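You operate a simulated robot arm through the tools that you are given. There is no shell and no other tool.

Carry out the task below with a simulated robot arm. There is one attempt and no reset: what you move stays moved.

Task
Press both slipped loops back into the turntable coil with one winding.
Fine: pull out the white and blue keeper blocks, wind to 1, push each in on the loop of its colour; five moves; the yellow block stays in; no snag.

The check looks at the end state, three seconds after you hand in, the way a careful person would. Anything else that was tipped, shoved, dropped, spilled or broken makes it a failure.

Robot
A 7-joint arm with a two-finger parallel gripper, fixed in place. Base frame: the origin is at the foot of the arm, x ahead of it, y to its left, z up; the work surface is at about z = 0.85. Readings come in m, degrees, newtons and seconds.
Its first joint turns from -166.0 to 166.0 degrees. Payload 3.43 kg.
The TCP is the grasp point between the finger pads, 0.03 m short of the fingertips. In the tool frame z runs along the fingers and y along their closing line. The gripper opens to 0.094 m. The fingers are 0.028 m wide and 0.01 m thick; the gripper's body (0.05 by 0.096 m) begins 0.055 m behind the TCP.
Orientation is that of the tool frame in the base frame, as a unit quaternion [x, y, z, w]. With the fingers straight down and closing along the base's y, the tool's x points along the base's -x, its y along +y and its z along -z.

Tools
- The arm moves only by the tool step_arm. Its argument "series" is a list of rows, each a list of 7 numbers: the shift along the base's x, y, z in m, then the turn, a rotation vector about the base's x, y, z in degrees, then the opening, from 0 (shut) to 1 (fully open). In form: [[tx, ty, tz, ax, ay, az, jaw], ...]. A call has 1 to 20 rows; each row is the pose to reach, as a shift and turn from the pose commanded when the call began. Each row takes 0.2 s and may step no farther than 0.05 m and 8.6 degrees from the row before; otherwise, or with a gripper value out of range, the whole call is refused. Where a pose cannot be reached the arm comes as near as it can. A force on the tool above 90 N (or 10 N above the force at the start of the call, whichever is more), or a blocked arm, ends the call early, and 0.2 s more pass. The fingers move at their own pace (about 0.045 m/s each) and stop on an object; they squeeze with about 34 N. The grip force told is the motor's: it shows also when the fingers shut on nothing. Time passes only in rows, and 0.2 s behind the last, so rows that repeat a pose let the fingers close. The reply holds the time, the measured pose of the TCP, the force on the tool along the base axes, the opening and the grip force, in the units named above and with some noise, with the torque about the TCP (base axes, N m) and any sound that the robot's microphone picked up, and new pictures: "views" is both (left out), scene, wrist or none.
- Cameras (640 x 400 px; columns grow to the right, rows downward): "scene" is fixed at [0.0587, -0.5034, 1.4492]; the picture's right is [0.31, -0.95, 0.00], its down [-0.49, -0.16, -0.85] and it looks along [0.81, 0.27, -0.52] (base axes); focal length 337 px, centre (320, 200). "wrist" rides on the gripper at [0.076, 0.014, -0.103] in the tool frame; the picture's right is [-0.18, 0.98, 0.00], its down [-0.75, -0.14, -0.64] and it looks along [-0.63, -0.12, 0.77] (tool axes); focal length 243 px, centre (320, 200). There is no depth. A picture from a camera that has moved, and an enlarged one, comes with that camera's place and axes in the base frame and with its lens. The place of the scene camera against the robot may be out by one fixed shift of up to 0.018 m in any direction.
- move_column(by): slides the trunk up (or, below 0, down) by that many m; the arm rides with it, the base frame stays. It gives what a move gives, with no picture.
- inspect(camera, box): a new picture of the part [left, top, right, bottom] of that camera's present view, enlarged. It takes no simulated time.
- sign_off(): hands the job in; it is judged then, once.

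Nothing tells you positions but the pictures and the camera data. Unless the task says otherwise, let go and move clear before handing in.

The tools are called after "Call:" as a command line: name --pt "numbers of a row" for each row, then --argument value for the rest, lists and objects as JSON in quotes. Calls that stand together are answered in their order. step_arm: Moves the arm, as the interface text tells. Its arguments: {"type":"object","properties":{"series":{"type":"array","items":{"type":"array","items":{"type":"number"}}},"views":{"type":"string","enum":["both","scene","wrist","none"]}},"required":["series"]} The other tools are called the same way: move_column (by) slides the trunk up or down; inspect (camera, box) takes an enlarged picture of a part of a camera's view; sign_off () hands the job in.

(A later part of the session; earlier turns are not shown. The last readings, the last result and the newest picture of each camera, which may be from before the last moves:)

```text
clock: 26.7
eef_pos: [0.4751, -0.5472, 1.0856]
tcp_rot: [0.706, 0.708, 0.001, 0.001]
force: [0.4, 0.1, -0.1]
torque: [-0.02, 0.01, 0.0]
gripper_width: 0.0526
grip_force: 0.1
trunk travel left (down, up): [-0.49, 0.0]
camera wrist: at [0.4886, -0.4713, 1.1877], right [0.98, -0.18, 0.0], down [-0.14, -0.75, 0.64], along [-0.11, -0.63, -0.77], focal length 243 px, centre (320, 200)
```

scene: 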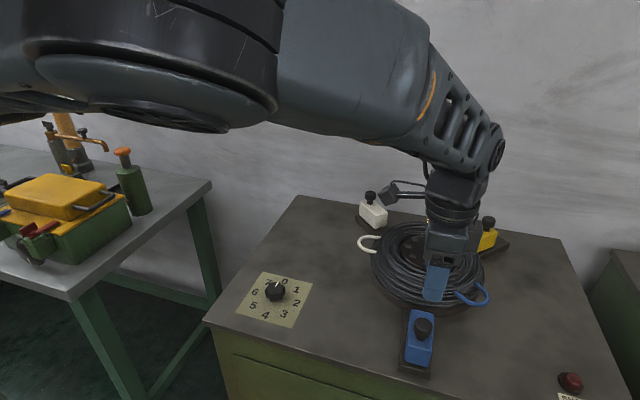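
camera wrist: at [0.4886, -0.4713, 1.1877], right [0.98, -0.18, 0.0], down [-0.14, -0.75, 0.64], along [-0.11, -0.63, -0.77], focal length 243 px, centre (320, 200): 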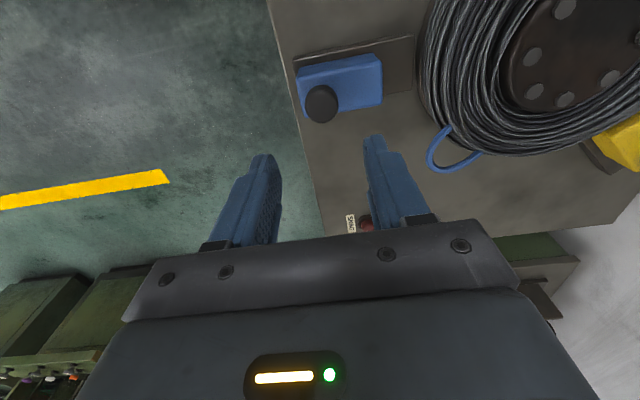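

Both keepers are out. Now I go over to the dial (about (0.55, -0.23)), turning the tool back so it has room to turn clockwise 45°.

Call:
step_arm --pt "0.008 0.035 0.02 0 0 7.8 0.8" --pt "0.016 0.07 0.03 0 0 15.6 0.8" --pt "0.024 0.105 0.03 0 0 23.4 0.8" --pt "0.033 0.14 0.03 0 0 31.2 0.8" --pt "0.041 0.175 0.03 0 0 39 0.8" --pt "0.05 0.21 0.03 0 0 46.8 0.8" --pt "0.058 0.245 0.03 0 0 54.6 0.8" --pt "0.066 0.28 0.02 0 0 62.4 0.8" --pt "0.075 0.315 0.0 0 0 70 0.8" --pt "0.075 0.315 0.0 0 0 70 0.8" --views "both"

```text
clock: 28.9
eef_pos: [0.5495, -0.2317, 1.0838]
tcp_rot: [0.172, 0.985, 0.001, -0.001]
force: [-0.4, 0.8, -0.2]
torque: [-0.03, -0.02, 0.01]
gripper_width: 0.075
grip_force: 0.1
trunk travel left (down, up): [-0.49, 0.0]
camera wrist: at [0.4814, -0.1916, 1.1875], right [0.51, 0.86, 0.0], down [0.66, -0.39, 0.64], along [0.55, -0.32, -0.77], focal length 243 px, centre (320, 200)
```

scene: 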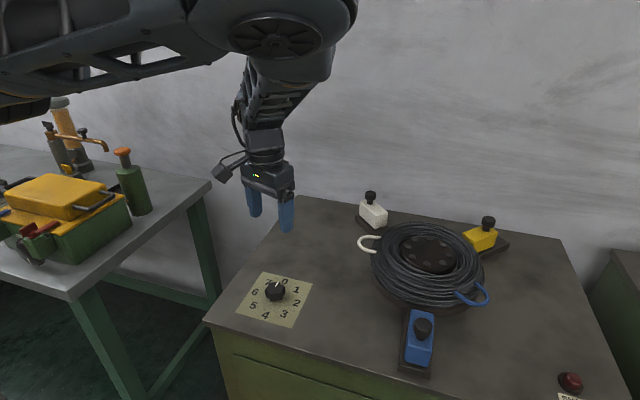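
wrist: 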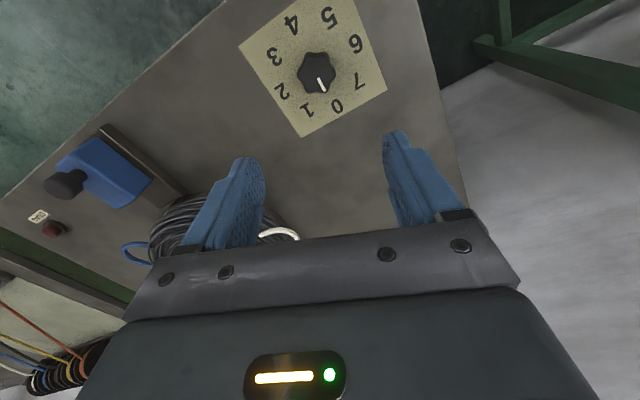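

Call:
inspect --camera "wrist" --box '[230, 0, 400, 145]'

Call:
inspect --camera "wrist" --box '[290, 40, 350, 105]'

Call:
inspect --camera "scene" --box '[250, 265, 305, 320]'

```text
2.76 times, centred on (315, 72) of wrist
camera zoom: at [0.4814, -0.1916, 1.1875], right [0.51, 0.86, 0.0], down [0.66, -0.39, 0.64], along [0.55, -0.32, -0.77], focal length 669 px, centre (334, 552)
```

zoom: 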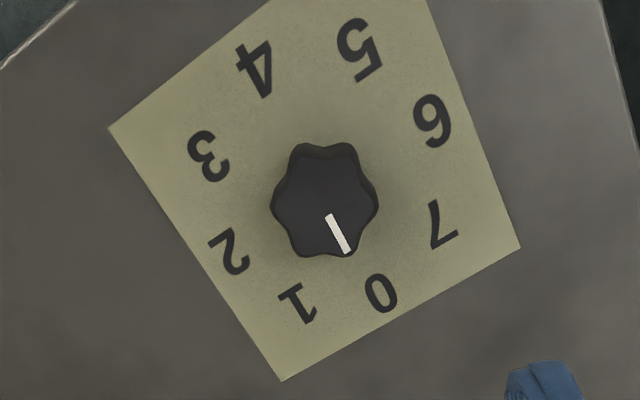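

```text
6.15 times, centred on (320, 72) of wrist
camera zoom: at [0.4814, -0.1916, 1.1875], right [0.51, 0.86, 0.0], down [0.66, -0.39, 0.64], along [0.55, -0.32, -0.77], focal length 1493 px, centre (320, 985)
```

zoom: 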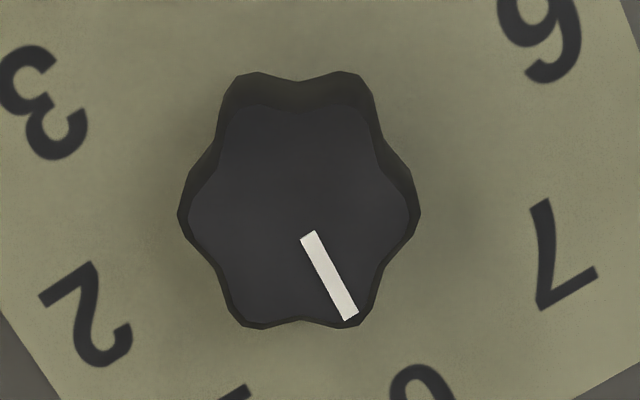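

```text
7.27 times, centred on (278, 292) of scene
camera zoom: at [0.0587, -0.5034, 1.4492], right [0.31, -0.95, 0.0], down [-0.49, -0.16, -0.85], along [0.81, 0.27, -0.52], focal length 2448 px, centre (629, -473)
```

zoom: 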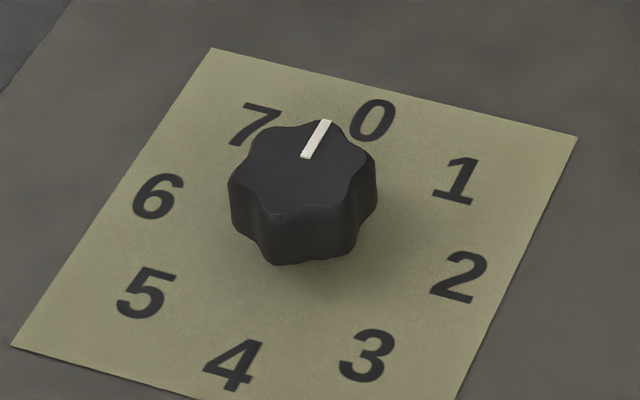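

The dial knob has six lobes with the pointer on 0 (+x). Gripping along y (yaw 0) puts flat pads on lobe pairs, so I turn to yaw 0, centre over the knob and come closer for an accurate look.

Call:
step_arm --pt "-0.004 0 -0.02 0 0 6.6 0.8" --pt "-0.008 0 -0.04 0 0 13.2 0.8" --pt "-0.0105 0.0007 -0.06 0 0 19.8 0.8" --pt "-0.0105 0.0007 -0.08 0 0 19.8 0.8" --pt "-0.0105 0.0007 -0.08 0 0 19.8 0.8" --views "both"

Call:
inspect --camera "wrist" --box '[220, 0, 420, 180]'

```text
clock: 30.1
eef_pos: [0.5396, -0.2309, 1.007]
tcp_rot: [0.0, 1.0, 0.001, -0.002]
force: [-0.2, 0.0, 0.3]
torque: [-0.01, 0.0, -0.01]
gripper_width: 0.0755
grip_force: 0.0
trunk travel left (down, up): [-0.49, 0.0]
camera wrist: at [0.4621, -0.2168, 1.1089], right [0.18, 0.98, 0.0], down [0.75, -0.14, 0.64], along [0.63, -0.12, -0.77], focal length 243 px, centre (320, 200)
```

scene: 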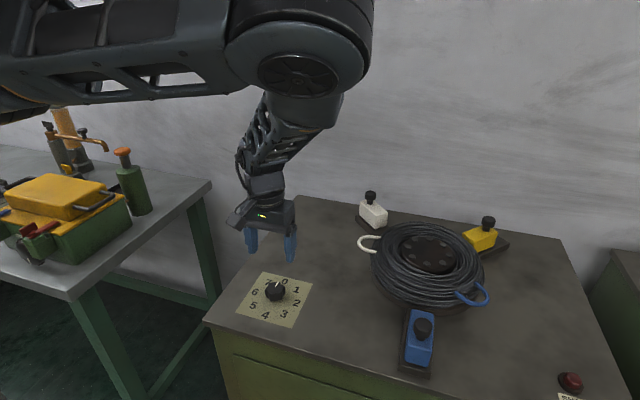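
wrist: 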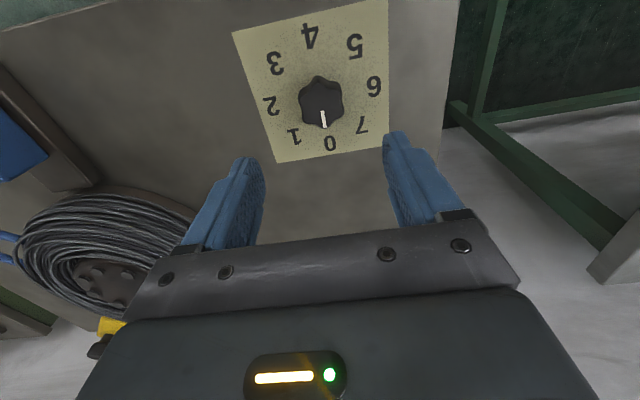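

```text
2.22 times, centred on (320, 90) of wrist
camera zoom: at [0.4621, -0.2168, 1.1089], right [0.18, 0.98, 0.0], down [0.75, -0.14, 0.64], along [0.63, -0.12, -0.77], focal length 539 px, centre (320, 444)
```

zoom: 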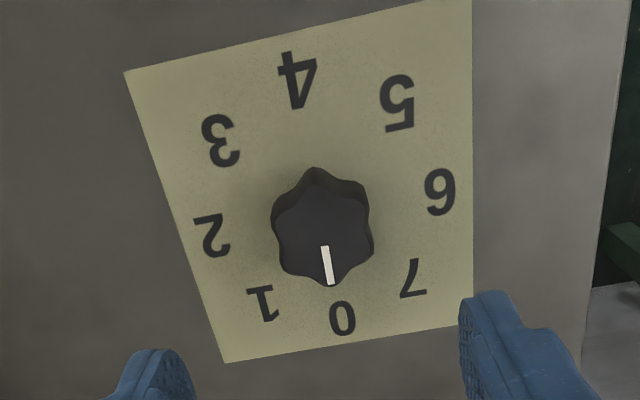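

Dial axis measured at (0.5385, -0.230), table z≈0.853, knob top ≈0.88, pointer at 0. I descend with the fingers either side of the knob.

Call:
step_arm --pt "-0.001 0.001 -0.03 0 0 0 0.8" --pt "-0.001 0.001 -0.06 0 0 0 0.8" --pt "-0.001 0.001 -0.09 0 0 0 0.8" --pt "-0.001 0.001 -0.105 0 0 0 0.8" --pt "-0.001 0.001 -0.105 0 0 0 0.8" --views "both"

Call:
inspect --camera "wrist" --box '[220, 50, 420, 240]'

Call:
inspect --camera "scene" --box '[225, 230, 325, 340]'

```text
clock: 31.3
eef_pos: [0.5399, -0.2297, 0.9008]
tcp_rot: [0.0, 1.0, 0.001, 0.0]
force: [-0.5, -0.3, 0.2]
torque: [0.02, 0.01, 0.0]
gripper_width: 0.0749
grip_force: 0.0
trunk travel left (down, up): [-0.49, 0.0]
camera wrist: at [0.4624, -0.2154, 1.0044], right [0.19, 0.98, 0.0], down [0.75, -0.14, 0.64], along [0.63, -0.12, -0.77], focal length 243 px, centre (320, 200)
```

scene: 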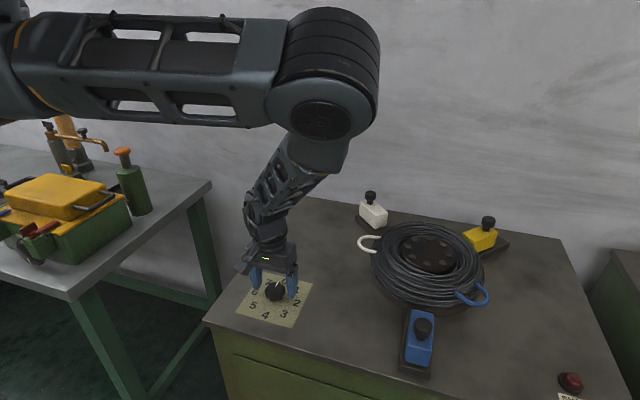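
wrist: 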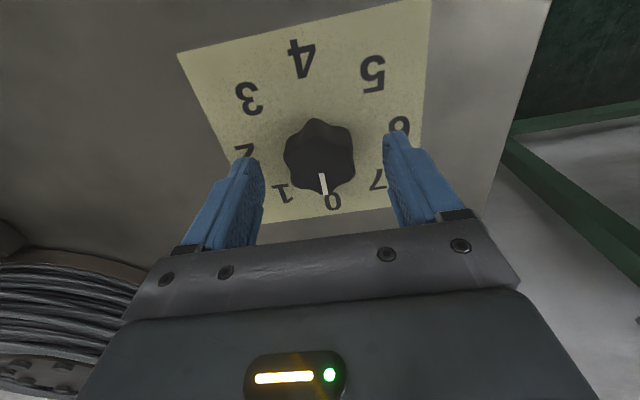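

```text
2.11 times, centred on (320, 145) of wrist
camera zoom: at [0.4624, -0.2154, 1.0044], right [0.19, 0.98, 0.0], down [0.75, -0.14, 0.64], along [0.63, -0.12, -0.77], focal length 511 px, centre (320, 316)
```

zoom: 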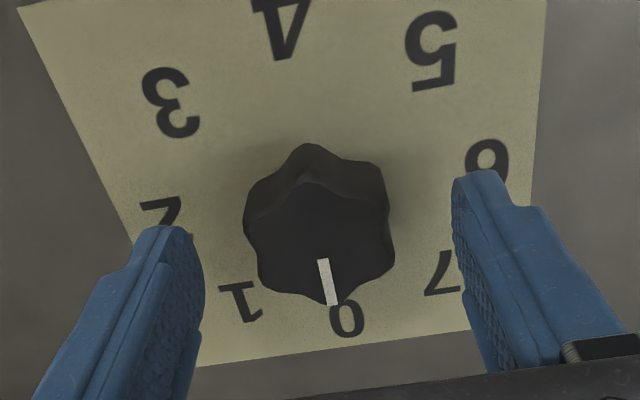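

```text
3.64 times, centred on (275, 285) of scene
camera zoom: at [0.0587, -0.5034, 1.4492], right [0.31, -0.95, 0.0], down [-0.49, -0.16, -0.85], along [0.81, 0.27, -0.52], focal length 1224 px, centre (484, -109)
```

zoom: 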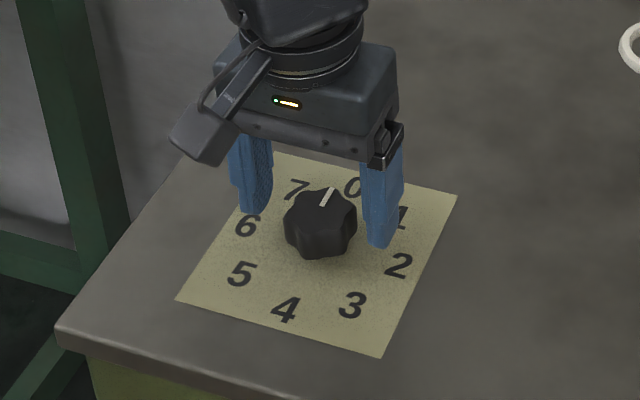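

Nicely straddled. I lower 12 mm with a small x trim and close on the knob.

Call:
step_arm --pt "-0.0008 0 -0.006 0 0 0 0.8" --pt "-0.0008 0 -0.012 0 0 0 0.8" --pt "-0.0008 0 -0.012 0 0 0 0.6" --pt "-0.0008 0 -0.012 0 0 0 0.4" --pt "-0.0008 0 -0.012 0 0 0 0.2" --pt "-0.0008 0 -0.012 0 0 0 0.2" --pt "-0.0008 0 -0.012 0 0 0 0.2" --views "both"

Call:
inspect --camera "wrist" --box '[220, 50, 420, 240]'

```text
clock: 32.9
eef_pos: [0.5383, -0.2308, 0.8904]
tcp_rot: [0.0, 1.0, 0.001, 0.0]
force: [-2.0, 4.6, -5.1]
torque: [-0.48, -0.08, -0.04]
gripper_width: 0.0418
grip_force: 44.8
trunk travel left (down, up): [-0.49, 0.0]
camera wrist: at [0.4617, -0.2154, 0.9926], right [0.18, 0.98, 0.0], down [0.75, -0.14, 0.64], along [0.63, -0.12, -0.77], focal length 243 px, centre (320, 200)
```

scene: 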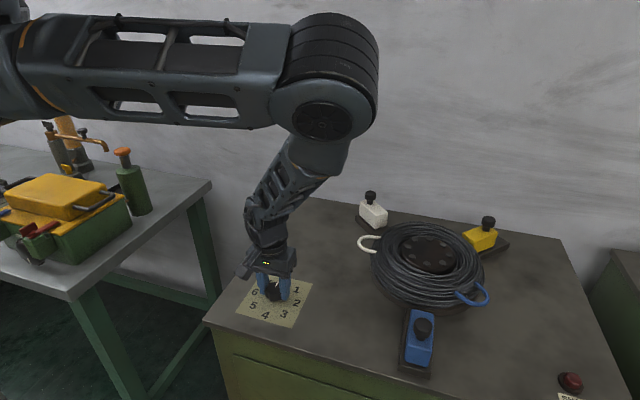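
wrist: 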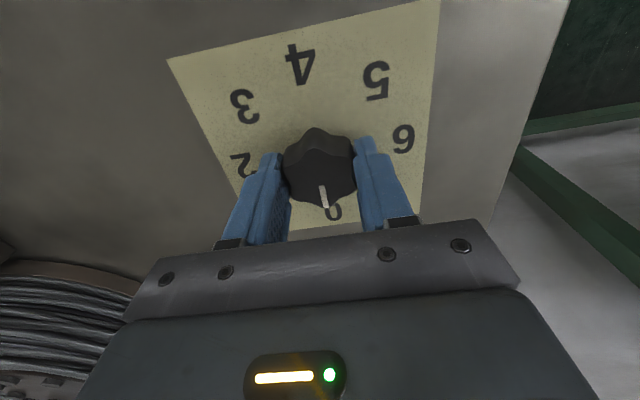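

```text
2.11 times, centred on (320, 145) of wrist
camera zoom: at [0.4617, -0.2154, 0.9926], right [0.18, 0.98, 0.0], down [0.75, -0.14, 0.64], along [0.63, -0.12, -0.77], focal length 511 px, centre (320, 316)
```

zoom: 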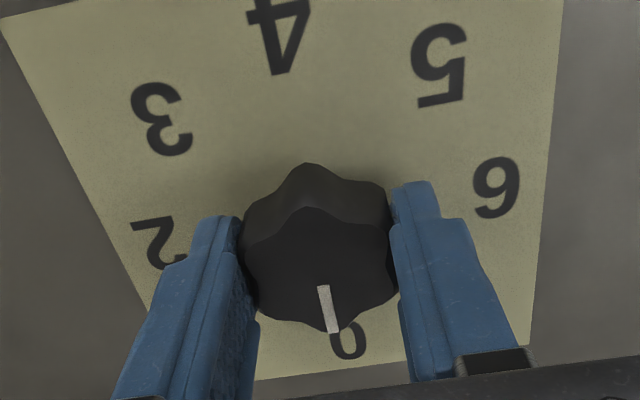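

The knob is gripped (width 0.042 m) with the pointer still on 0. Now one clockwise turn of 45° toward 1, in even steps.

Call:
step_arm --pt "0 0 0 0 0 -5 0.2" --pt "0 0 0 0 0 -11 0.2" --pt "0 0 0 0 0 -17 0.2" --pt "0 0 0 0 0 -23 0.2" --pt "0 0 0 0 0 -29 0.2" --pt "0 0 0 0 0 -35 0.2" --pt "0 0 0 0 0 -41 0.2" --pt "0 0 0 0 0 -45 0.2" --pt "0 0 0 0 0 -45 0.2" --views "both"

Call:
inspect --camera "wrist" --box '[220, 50, 420, 240]'

Call:
inspect --camera "scene" --box '[340, 180, 520, 390]'

Call:
inspect --camera "scene" --box '[225, 230, 325, 340]'

```text
clock: 34.9
eef_pos: [0.5402, -0.2294, 0.8905]
tcp_rot: [0.384, 0.923, 0.003, -0.001]
force: [4.4, 18.0, -19.0]
torque: [-0.12, 0.16, -0.02]
gripper_width: 0.0419
grip_force: 44.7
trunk travel left (down, up): [-0.49, 0.0]
camera wrist: at [0.4945, -0.165, 0.9928], right [0.83, 0.56, 0.0], down [0.43, -0.64, 0.64], along [0.36, -0.53, -0.77], focal length 243 px, centre (320, 200)
```

scene: 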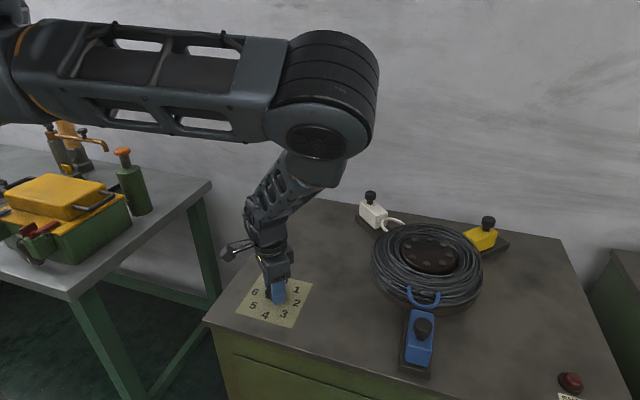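
wrist: 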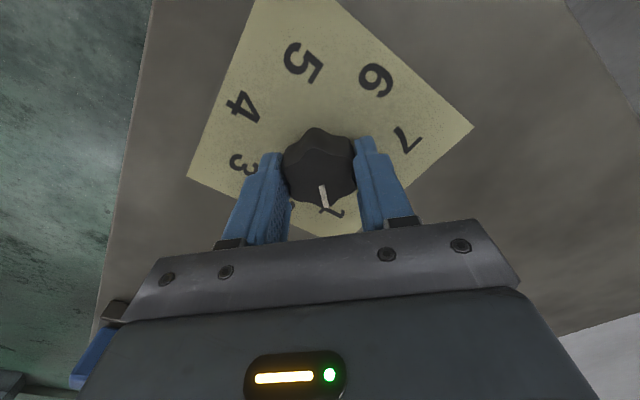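

```text
2.11 times, centred on (320, 145) of wrist
camera zoom: at [0.4945, -0.165, 0.9928], right [0.83, 0.56, 0.0], down [0.43, -0.64, 0.64], along [0.36, -0.53, -0.77], focal length 511 px, centre (320, 316)
```

zoom: 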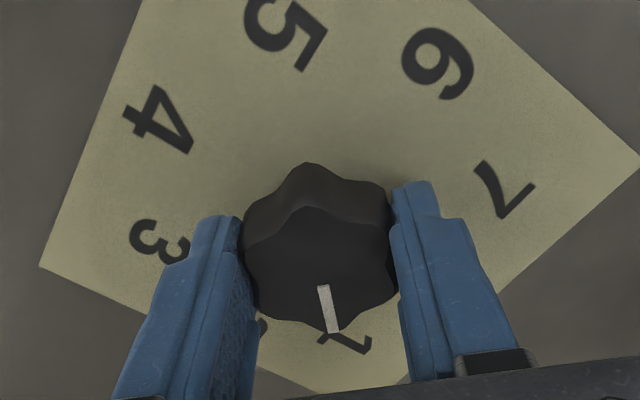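

```text
1.90 times, centred on (430, 285) of scene
camera zoom: at [0.0587, -0.5034, 1.4492], right [0.31, -0.95, 0.0], down [-0.49, -0.16, -0.85], along [0.81, 0.27, -0.52], focal length 641 px, centre (110, 38)
```

zoom: 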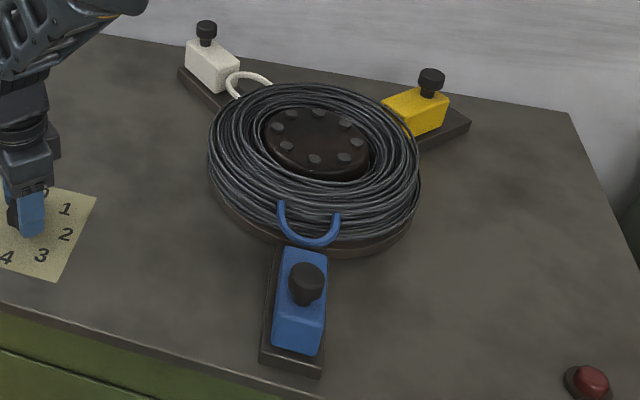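

```text
3.64 times, centred on (275, 285) of scene
camera zoom: at [0.0587, -0.5034, 1.4492], right [0.31, -0.95, 0.0], down [-0.49, -0.16, -0.85], along [0.81, 0.27, -0.52], focal length 1224 px, centre (484, -109)
```

zoom: 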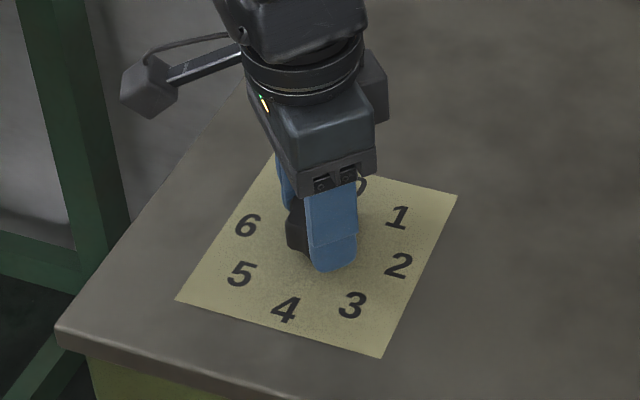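

The pointer is at 1, both loops now sit in front of their keepers, and the SNAG lamp is dark. I release the knob without turning and lift straight up.

Call:
step_arm --pt "0 0 0 0 0 0 0.3" --pt "0 0 0 0 0 0 0.5" --pt "0 0 0 0 0 0 0.8" --pt "0 0 0 0 0 0 0.8" --pt "0 0 0 0 0 0 0.8" --pt "0 0 0.03 0 0 0 0.8" --pt "0 0 0.07 0 0 0 0.8" --pt "0 0 0.11 0 0 0 0.8" --pt "0 0 0.15 0 0 0 0.8" --views "both"

Call:
inspect --camera "wrist" --box '[230, 0, 410, 150]'

Call:
inspect --camera "scene" --box '[340, 180, 520, 390]'

Call:
inspect --camera "scene" --box '[520, 340, 640, 400]'

```text
clock: 36.9
eef_pos: [0.5387, -0.2176, 1.0311]
tcp_rot: [0.381, 0.924, 0.014, -0.009]
force: [0.3, -0.9, -0.7]
torque: [-0.02, 0.02, 0.01]
gripper_width: 0.075
grip_force: 0.1
trunk travel left (down, up): [-0.49, 0.0]
camera wrist: at [0.4947, -0.157, 1.1358], right [0.82, 0.57, 0.01], down [0.44, -0.65, 0.62], along [0.36, -0.5, -0.79], focal length 243 px, centre (320, 200)
```

scene: 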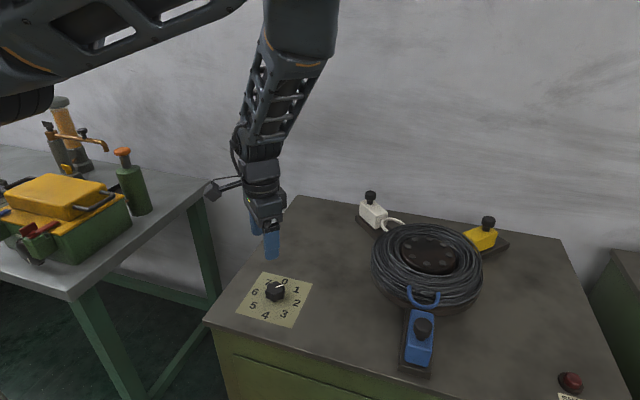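
wrist: 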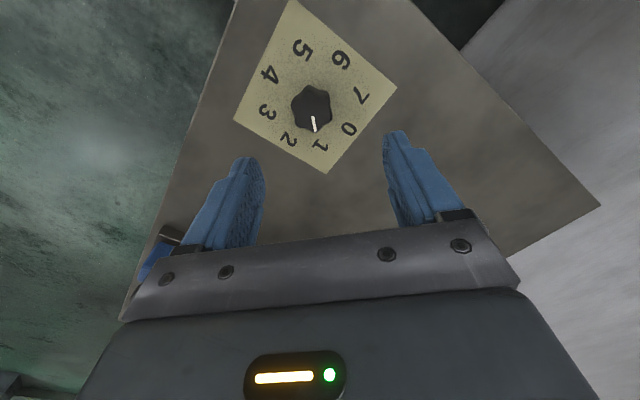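

```text
2.67 times, centred on (320, 75) of wrist
camera zoom: at [0.4947, -0.157, 1.1358], right [0.82, 0.57, 0.01], down [0.44, -0.65, 0.62], along [0.36, -0.5, -0.79], focal length 647 px, centre (320, 533)
```

zoom: 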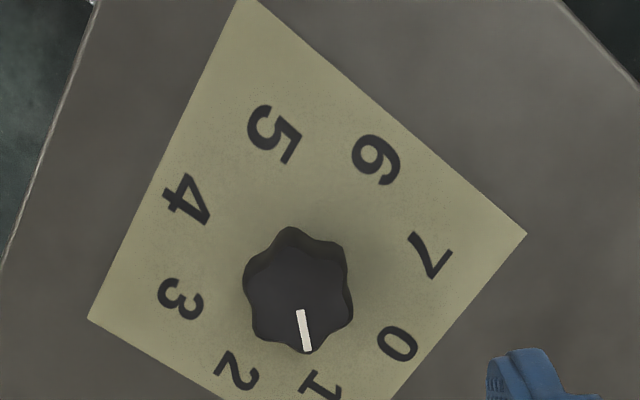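

```text
1.90 times, centred on (430, 285) of scene
camera zoom: at [0.0587, -0.5034, 1.4492], right [0.31, -0.95, 0.0], down [-0.49, -0.16, -0.85], along [0.81, 0.27, -0.52], focal length 641 px, centre (110, 38)
```

zoom: 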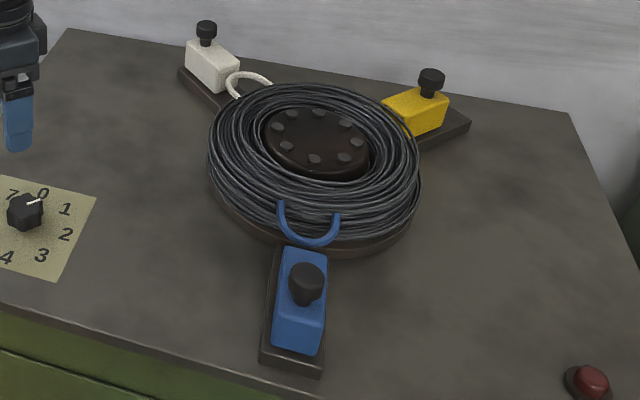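

```text
5.33 times, centred on (580, 370) of scene
camera zoom: at [0.0587, -0.5034, 1.4492], right [0.31, -0.95, 0.0], down [-0.49, -0.16, -0.85], along [0.81, 0.27, -0.52], focal length 1795 px, centre (-1067, -707)
```

zoom: 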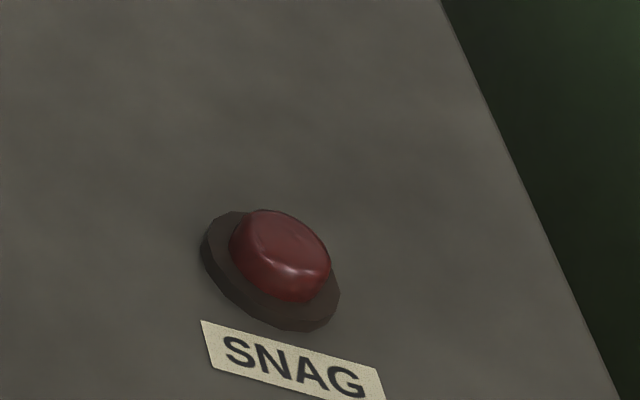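

The dial reads 1 and the coil stayed put. The measured pose is slightly off what I commanded, so I hold a moment and recheck the pose and pointer.

Call:
step_arm --pt "0 0 0 0 0 0 0.8" --pt "0 0 0 0 0 0 0.8" --views "wrist"

Call:
inspect --camera "wrist" --box '[230, 0, 410, 150]'

```text
clock: 37.5
eef_pos: [0.5393, -0.2184, 1.0318]
tcp_rot: [0.38, 0.925, 0.014, -0.007]
force: [-0.4, 0.2, -0.3]
torque: [0.01, -0.03, -0.03]
gripper_width: 0.0753
grip_force: 0.1
trunk travel left (down, up): [-0.49, 0.0]
camera wrist: at [0.4952, -0.157, 1.1365], right [0.82, 0.57, 0.02], down [0.44, -0.65, 0.62], along [0.36, -0.5, -0.78], focal length 243 px, centre (320, 200)
```

wrist: 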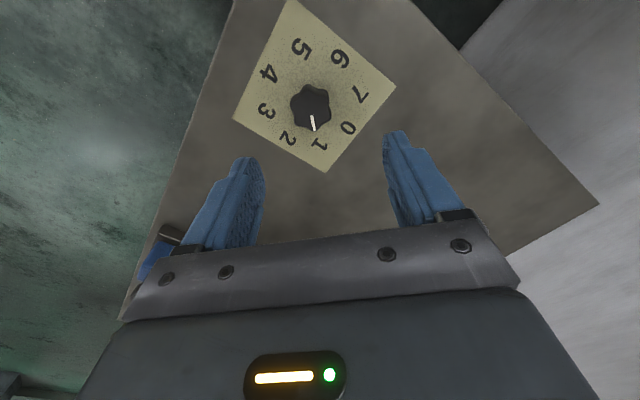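

```text
2.67 times, centred on (320, 75) of wrist
camera zoom: at [0.4952, -0.157, 1.1365], right [0.82, 0.57, 0.02], down [0.44, -0.65, 0.62], along [0.36, -0.5, -0.78], focal length 647 px, centre (320, 533)
```

zoom: 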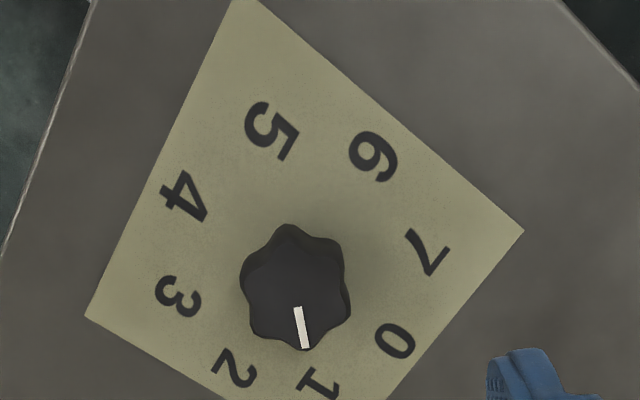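

The dial is set to 1. Next I go to the blue keeper's knob, now near (0.4755, -0.547), to push it in.

Call:
step_arm --pt "-0.008 -0.035 0.03 0 0 -5 0.56" --pt "-0.016 -0.075 0.04 0 0 -11 0.56" --pt "-0.024 -0.115 0.04 0 0 -17 0.56" --pt "-0.032 -0.155 0.04 0 0 -23 0.56" --pt "-0.04 -0.195 0.04 0 0 -29 0.56" --pt "-0.048 -0.235 0.04 0 0 -35 0.56" --pt "-0.056 -0.275 0.04 0 0 -40 0.56" --pt "-0.063 -0.316 0.04 0 0 -45 0.56" --pt "-0.063 -0.316 0.04 0 0 -45 0.56" --views "both"

Call:
inspect --camera "wrist" --box '[240, 30, 400, 180]'

```text
clock: 38.2
eef_pos: [0.5301, -0.2647, 1.0442]
tcp_rot: [0.467, 0.882, 0.062, -0.028]
force: [0.4, -0.4, 0.4]
torque: [-0.03, 0.02, -0.01]
gripper_width: 0.0527
grip_force: 0.0
trunk travel left (down, up): [-0.49, 0.0]
stopped in row 3: the arm was blocked; the commanded pose is now the measured one
camera wrist: at [0.4963, -0.2083, 1.155], right [0.92, 0.4, 0.06], down [0.3, -0.78, 0.54], along [0.27, -0.48, -0.84], focal length 243 px, centre (320, 200)
```

scene: 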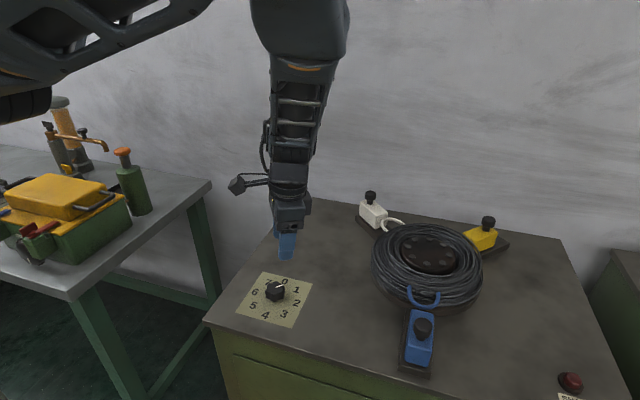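
wrist: 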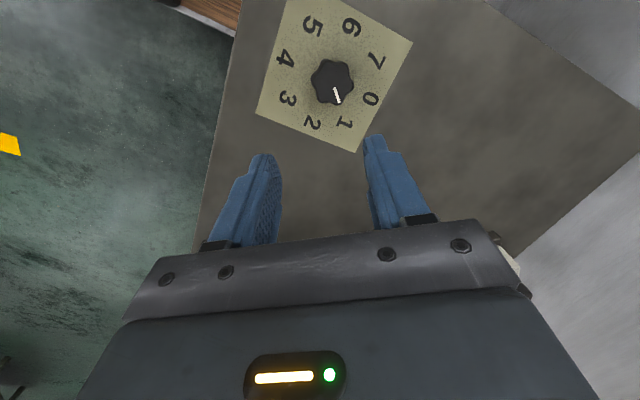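

```text
2.67 times, centred on (320, 105) of wrist
camera zoom: at [0.4963, -0.2083, 1.155], right [0.92, 0.4, 0.06], down [0.3, -0.78, 0.54], along [0.27, -0.48, -0.84], focal length 647 px, centre (320, 453)
```

zoom: 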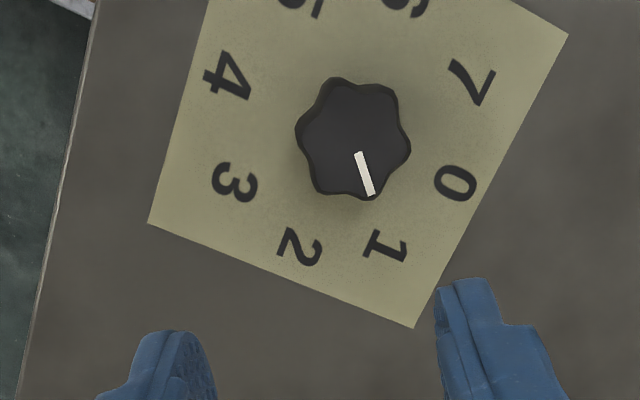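

The arm got blocked partway (tool tilted ~8°, no force at the tool), apparently a cramped arm fold close to the base. I'll back out toward +x while levelling the tool and undoing some of the yaw, in small steps.

Call:
step_arm --pt "0.015 0.01 0.0 -1.5 0 4 0.56" --pt "0.03 0.02 0.0 -3 0.2 10 0.56" --pt "0.045 0.03 0.0 -5 0.4 16 0.56" --pt "0.06 0.035 0.0 -7 0.5 22 0.56" --pt "0.06 0.035 0.0 -7.8 0.5 28 0.56" --pt "0.06 0.035 0.0 -7.8 0.5 28 0.56" --views "both"

```text
clock: 39.6
eef_pos: [0.5885, -0.2306, 1.0426]
tcp_rot: [0.241, 0.97, -0.009, -0.013]
force: [-0.4, 0.1, -0.3]
torque: [-0.03, 0.02, -0.01]
gripper_width: 0.0524
grip_force: 0.1
trunk travel left (down, up): [-0.49, 0.0]
camera wrist: at [0.5302, -0.1812, 1.1476], right [0.62, 0.78, -0.03], down [0.62, -0.47, 0.63], along [0.48, -0.41, -0.78], focal length 243 px, centre (320, 200)
```

scene: 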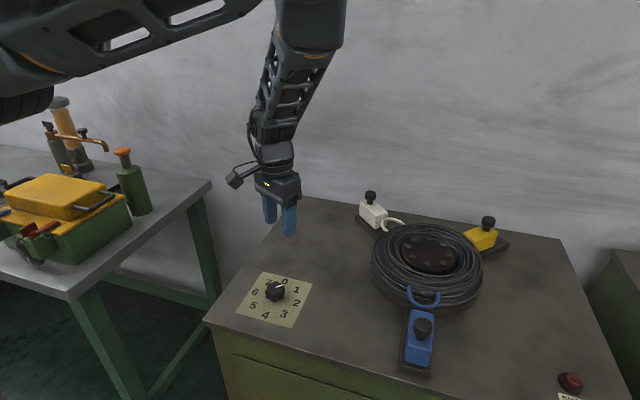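
wrist: 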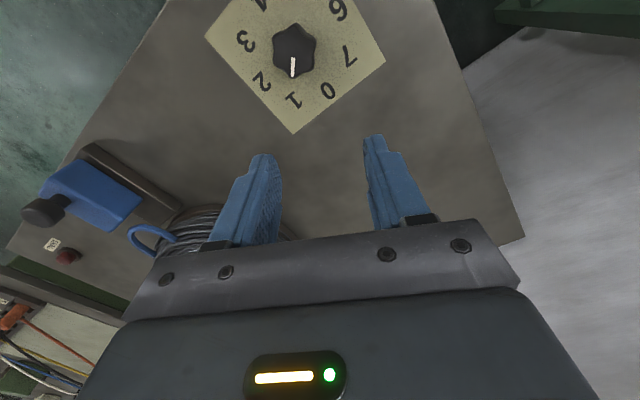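

The arm recovered, clear of the cramped fold. I'll do the white keeper first, since it lies outward: travel to above its knob near (0.898, -0.371) with yaw -45° and level tool.

Call:
step_arm --pt "0.035 -0.016 0.01 0.3 -0.8 -2 0.56" --pt "0.075 -0.034 0.025 0.64 -1.7 -4 0.56" --pt "0.115 -0.053 0.04 0.64 -1.7 -6 0.56" --pt "0.155 -0.071 0.04 0.64 -1.7 -8 0.56" --pt "0.195 -0.09 0.04 0.64 -1.7 -10 0.56" --pt "0.235 -0.108 0.04 0.64 -1.7 -12.5 0.56" --pt "0.275 -0.127 0.035 0.64 -1.7 -15 0.56" --pt "0.3085 -0.1414 0.0274 0.64 -1.7 -17.1 0.56" --pt "0.3085 -0.1414 0.0274 0.64 -1.7 -17.1 0.56" --views "both"

Call:
inspect --camera "wrist" --box '[220, 20, 420, 180]'

```text
clock: 41.6
eef_pos: [0.9004, -0.3732, 1.0715]
tcp_rot: [0.384, 0.924, 0.002, -0.001]
force: [-0.1, -0.1, -0.3]
torque: [-0.03, 0.03, 0.02]
gripper_width: 0.0527
grip_force: 0.1
trunk travel left (down, up): [-0.49, 0.0]
camera wrist: at [0.8554, -0.3096, 1.1734], right [0.83, 0.56, 0.0], down [0.43, -0.64, 0.64], along [0.36, -0.53, -0.77], focal length 243 px, centre (320, 200)
```

scene: 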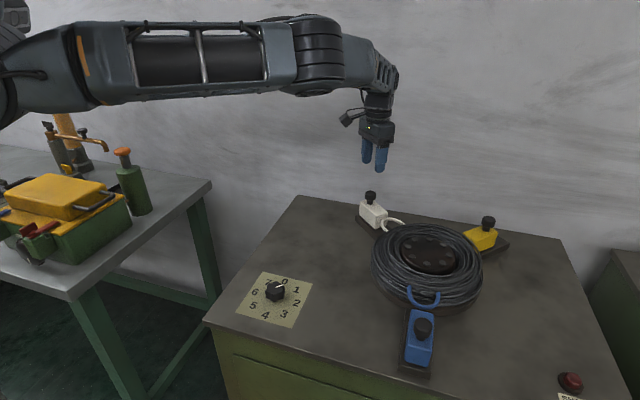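
wrist: 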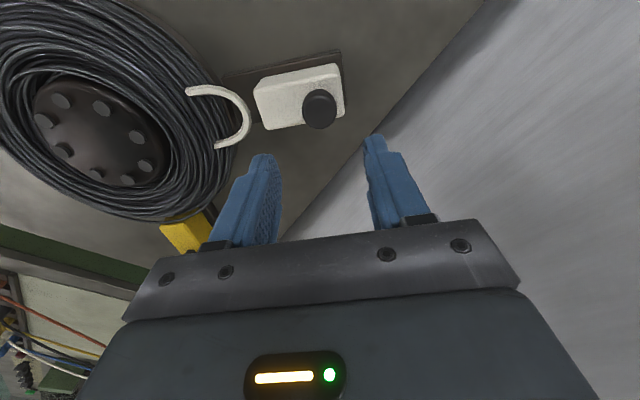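

```text
2.50 times, centred on (320, 100) of wrist
camera zoom: at [0.8554, -0.3096, 1.1734], right [0.83, 0.56, 0.0], down [0.43, -0.64, 0.64], along [0.36, -0.53, -0.77], focal length 606 px, centre (320, 450)
```

zoom: 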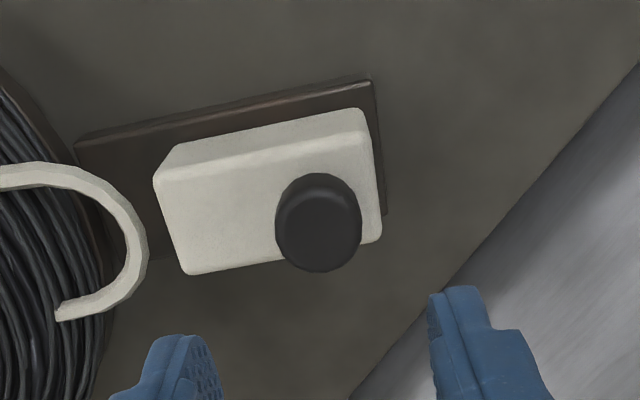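

The white loop lies right in front of the white block, and the knob is about (0.898, -0.3725). I descend around it.

Call:
step_arm --pt "-0.0015 0.0005 -0.03 0 0 0 0.56" --pt "-0.0015 0.0005 -0.06 0 0 0 0.56" --pt "-0.0015 0.0005 -0.085 0 0 0 0.56" --pt "-0.0015 0.0005 -0.103 0 0 0 0.56" --pt "-0.0015 0.0005 -0.103 0 0 0 0.56" --views "both"

Call:
inspect --camera "wrist" --box '[220, 50, 420, 240]'

```text
clock: 42.8
eef_pos: [0.8989, -0.3745, 0.9705]
tcp_rot: [0.382, 0.924, 0.002, -0.001]
force: [-0.1, 0.1, 0.5]
torque: [-0.01, 0.02, -0.03]
gripper_width: 0.0526
grip_force: 0.1
trunk travel left (down, up): [-0.49, 0.0]
camera wrist: at [0.8534, -0.3099, 1.0723], right [0.83, 0.56, 0.0], down [0.43, -0.64, 0.64], along [0.36, -0.53, -0.77], focal length 243 px, centre (320, 200)
```

scene: 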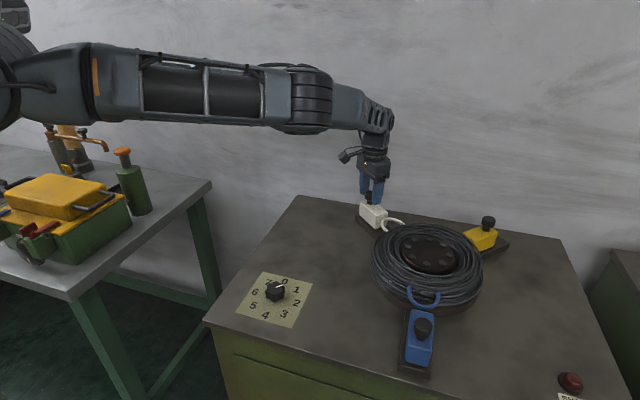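
wrist: 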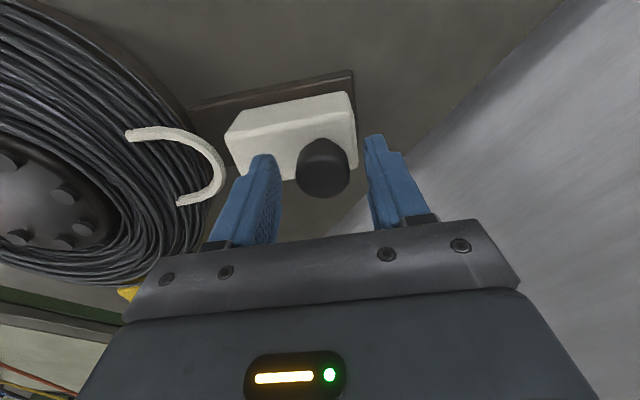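

```text
2.11 times, centred on (320, 145) of wrist
camera zoom: at [0.8534, -0.3099, 1.0723], right [0.83, 0.56, 0.0], down [0.43, -0.64, 0.64], along [0.36, -0.53, -0.77], focal length 511 px, centre (320, 316)
```

zoom: 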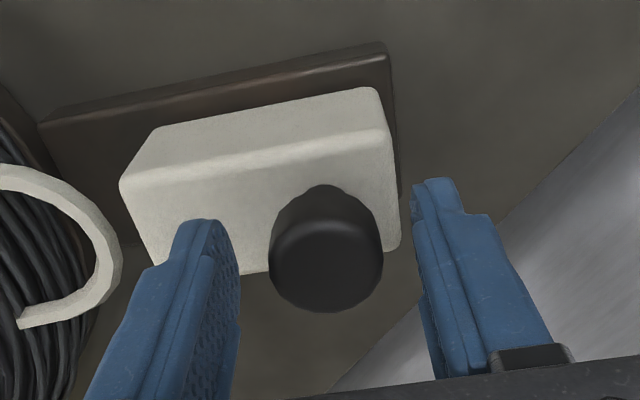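

Centred on the knob. I close on it.

Call:
step_arm --pt "0 0 0 0 0 0 0.4" --pt "0 0 0 0 0 0 0.2" --pt "0 0 0 0 0 0 0.1" --pt "0 0 0 0 0 0 0.1" --views "wrist"

```text
clock: 43.8
eef_pos: [0.898, -0.3739, 0.9698]
tcp_rot: [0.383, 0.924, 0.003, 0.0]
force: [2.4, 0.7, -1.4]
torque: [-0.02, -0.19, 0.03]
gripper_width: 0.0316
grip_force: 45.3
trunk travel left (down, up): [-0.49, 0.0]
camera wrist: at [0.8535, -0.3098, 1.0724], right [0.83, 0.56, 0.0], down [0.43, -0.64, 0.64], along [0.36, -0.53, -0.77], focal length 243 px, centre (320, 200)
```

wrist: 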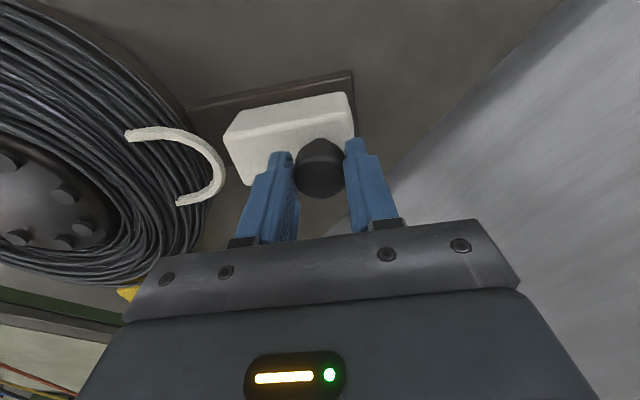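

Gripped with little side load. I push inward along the rail in small steps, first most of the way.

Call:
step_arm --pt "-0.0035 -0.0035 0 0 0 0 0.1" --pt "-0.0075 -0.0075 0 0 0 0 0.1" --pt "-0.0115 -0.0115 0 0 0 0 0.1" --pt "-0.0155 -0.0155 0 0 0 0 0.1" --pt "-0.0195 -0.0195 0 0 0 0 0.1" --pt "-0.023 -0.023 0 0 0 0 0.1" --views "both"

```text
clock: 45.2
eef_pos: [0.8749, -0.3965, 0.9701]
tcp_rot: [0.383, 0.924, 0.002, 0.0]
force: [15.4, -14.6, 8.0]
torque: [-0.85, -1.09, -0.05]
gripper_width: 0.0313
grip_force: 44.8
trunk travel left (down, up): [-0.49, 0.0]
camera wrist: at [0.8296, -0.3329, 1.0722], right [0.83, 0.56, 0.0], down [0.43, -0.64, 0.64], along [0.36, -0.53, -0.77], focal length 243 px, centre (320, 200)
```

scene: 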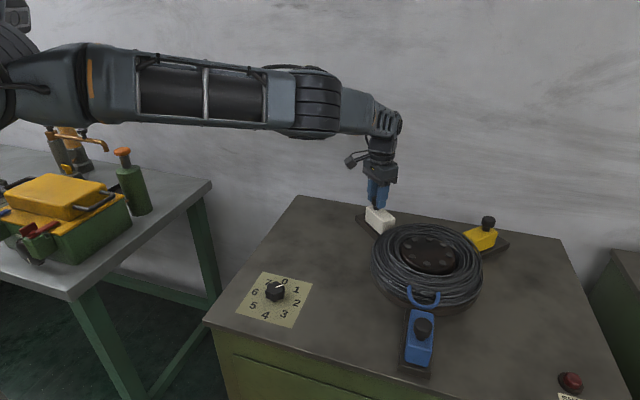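
wrist: 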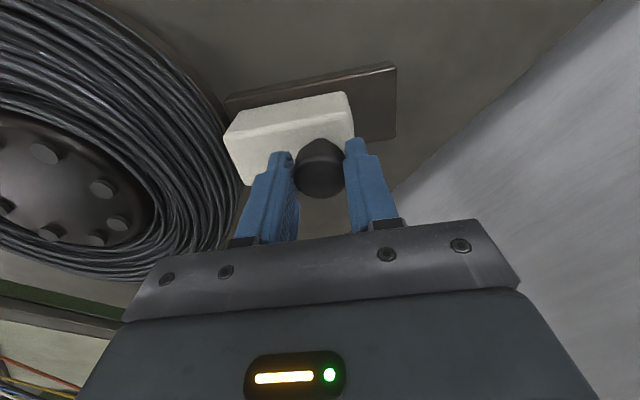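

The white loop has been pressed back in and the block is ~0.032 m in, with a tangential load of ~20 N; I trim sideways and finish the push to the original seat.

Call:
step_arm --pt "-0.001 -0.004 0 0 0 0 0.1" --pt "-0.0045 -0.0075 0 0 0 0 0.1" --pt "-0.008 -0.011 0 0 0 0 0.1" --pt "-0.0105 -0.0135 0 0 0 0 0.1" --pt "-0.0105 -0.0135 0 0 0 0 0.1" --views "wrist"

```text
clock: 46.4
eef_pos: [0.8641, -0.4078, 0.9706]
tcp_rot: [0.382, 0.924, 0.004, 0.0]
force: [15.5, -3.8, 17.8]
torque: [0.25, -0.19, -0.29]
gripper_width: 0.0316
grip_force: 44.8
trunk travel left (down, up): [-0.49, 0.0]
camera wrist: at [0.8184, -0.3445, 1.0723], right [0.83, 0.56, 0.01], down [0.43, -0.64, 0.64], along [0.36, -0.52, -0.77], focal length 243 px, centre (320, 200)
```

wrist: 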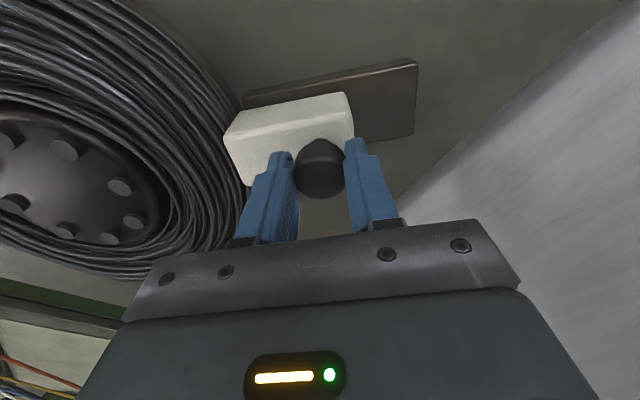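

It's at its original seat (0.864, -0.408). I add a small extra push to confirm it's on the inner stop, then ease off.

Call:
step_arm --pt "-0.001 -0.002 0 0 0 0 0.1" --pt "-0.0025 -0.0035 0 0 0 0 0.1" --pt "-0.0025 -0.0035 0 0 0 0 0.1" --views "wrist"

```text
clock: 47.2
eef_pos: [0.8636, -0.4093, 0.9702]
tcp_rot: [0.382, 0.924, 0.005, 0.002]
force: [35.2, 13.2, 16.7]
torque: [0.53, -0.67, 0.07]
gripper_width: 0.0318
grip_force: 45.0
trunk travel left (down, up): [-0.49, 0.0]
camera wrist: at [0.8175, -0.345, 1.0722], right [0.82, 0.57, 0.01], down [0.43, -0.64, 0.64], along [0.37, -0.52, -0.77], focal length 243 px, centre (320, 200)
```

wrist: 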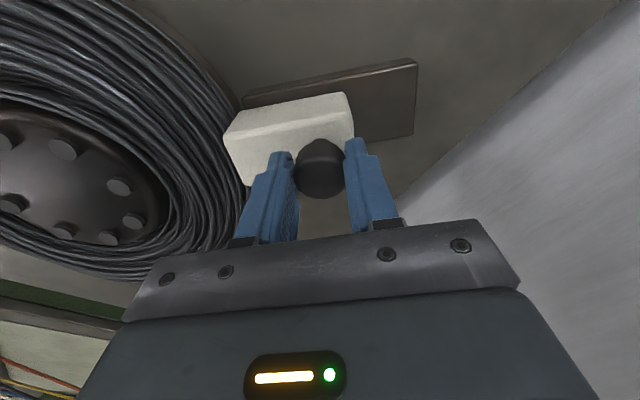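

Firmly on the stop. I relax the push, release, and lift clear.

Call:
step_arm --pt "0.003 0.0028 0 0 0 0 0.1" --pt "0.003 0.0028 0 0 0 0 0.3" --pt "0.003 0.0028 0 0 0 0 0.56" --pt "0.003 0.0028 0 0 0 0 0.56" --pt "0.003 0.0028 0.03 0 0 0 0.56" --pt "0.003 0.0028 0.07 0 0 0 0.56" --pt "0.003 0.0028 0.11 0 0 0 0.56" --views "both"

Call:
inspect --camera "scene" --box '[340, 180, 520, 390]'

Call:
inspect --camera "wrist" --box '[100, 0, 420, 220]'

```text
clock: 48.8
eef_pos: [0.8621, -0.4102, 1.0788]
tcp_rot: [0.384, 0.923, 0.003, -0.001]
force: [0.0, 0.2, -0.2]
torque: [0.03, 0.03, 0.0]
gripper_width: 0.0527
grip_force: 0.1
trunk travel left (down, up): [-0.49, 0.0]
camera wrist: at [0.8183, -0.3459, 1.1817], right [0.83, 0.56, 0.0], down [0.43, -0.64, 0.64], along [0.36, -0.53, -0.77], focal length 243 px, centre (320, 200)
```

scene: 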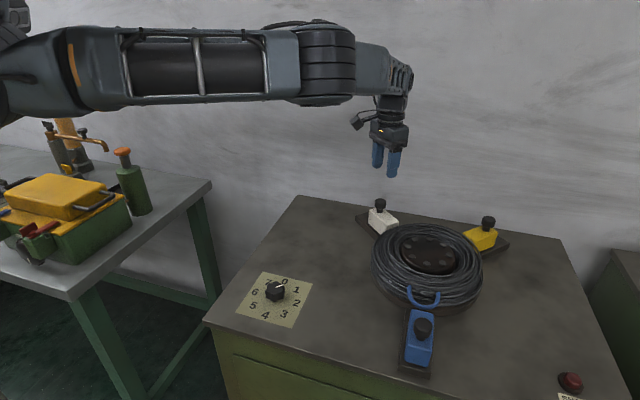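
wrist: 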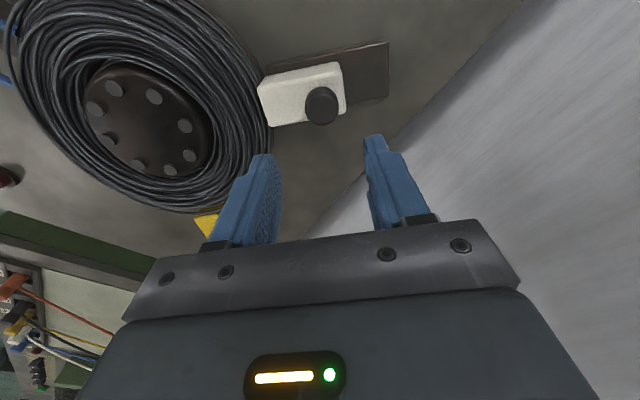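

```text
1.90 times, centred on (430, 285) of scene
camera zoom: at [0.0587, -0.5034, 1.4492], right [0.31, -0.95, 0.0], down [-0.49, -0.16, -0.85], along [0.81, 0.27, -0.52], focal length 641 px, centre (110, 38)
```

zoom: 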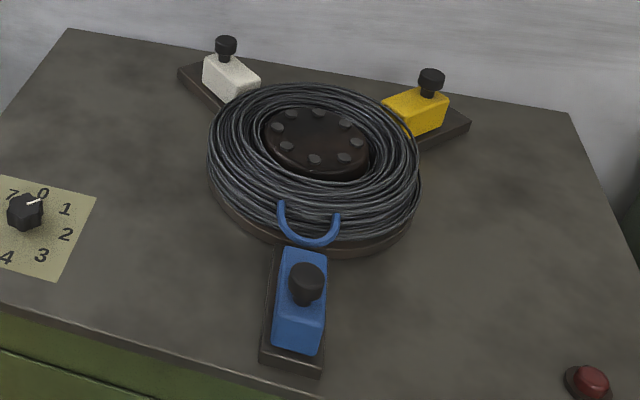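

```text
1.82 times, centred on (260, 110) of wrist
camera zoom: at [0.8183, -0.3459, 1.1817], right [0.83, 0.56, 0.0], down [0.43, -0.64, 0.64], along [0.36, -0.53, -0.77], focal length 441 px, centre (429, 364)
```

zoom: 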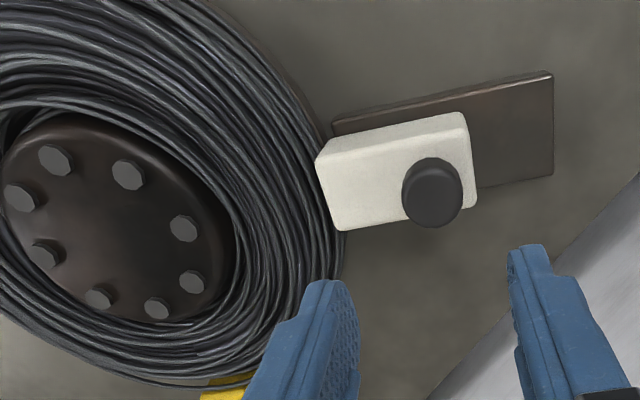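

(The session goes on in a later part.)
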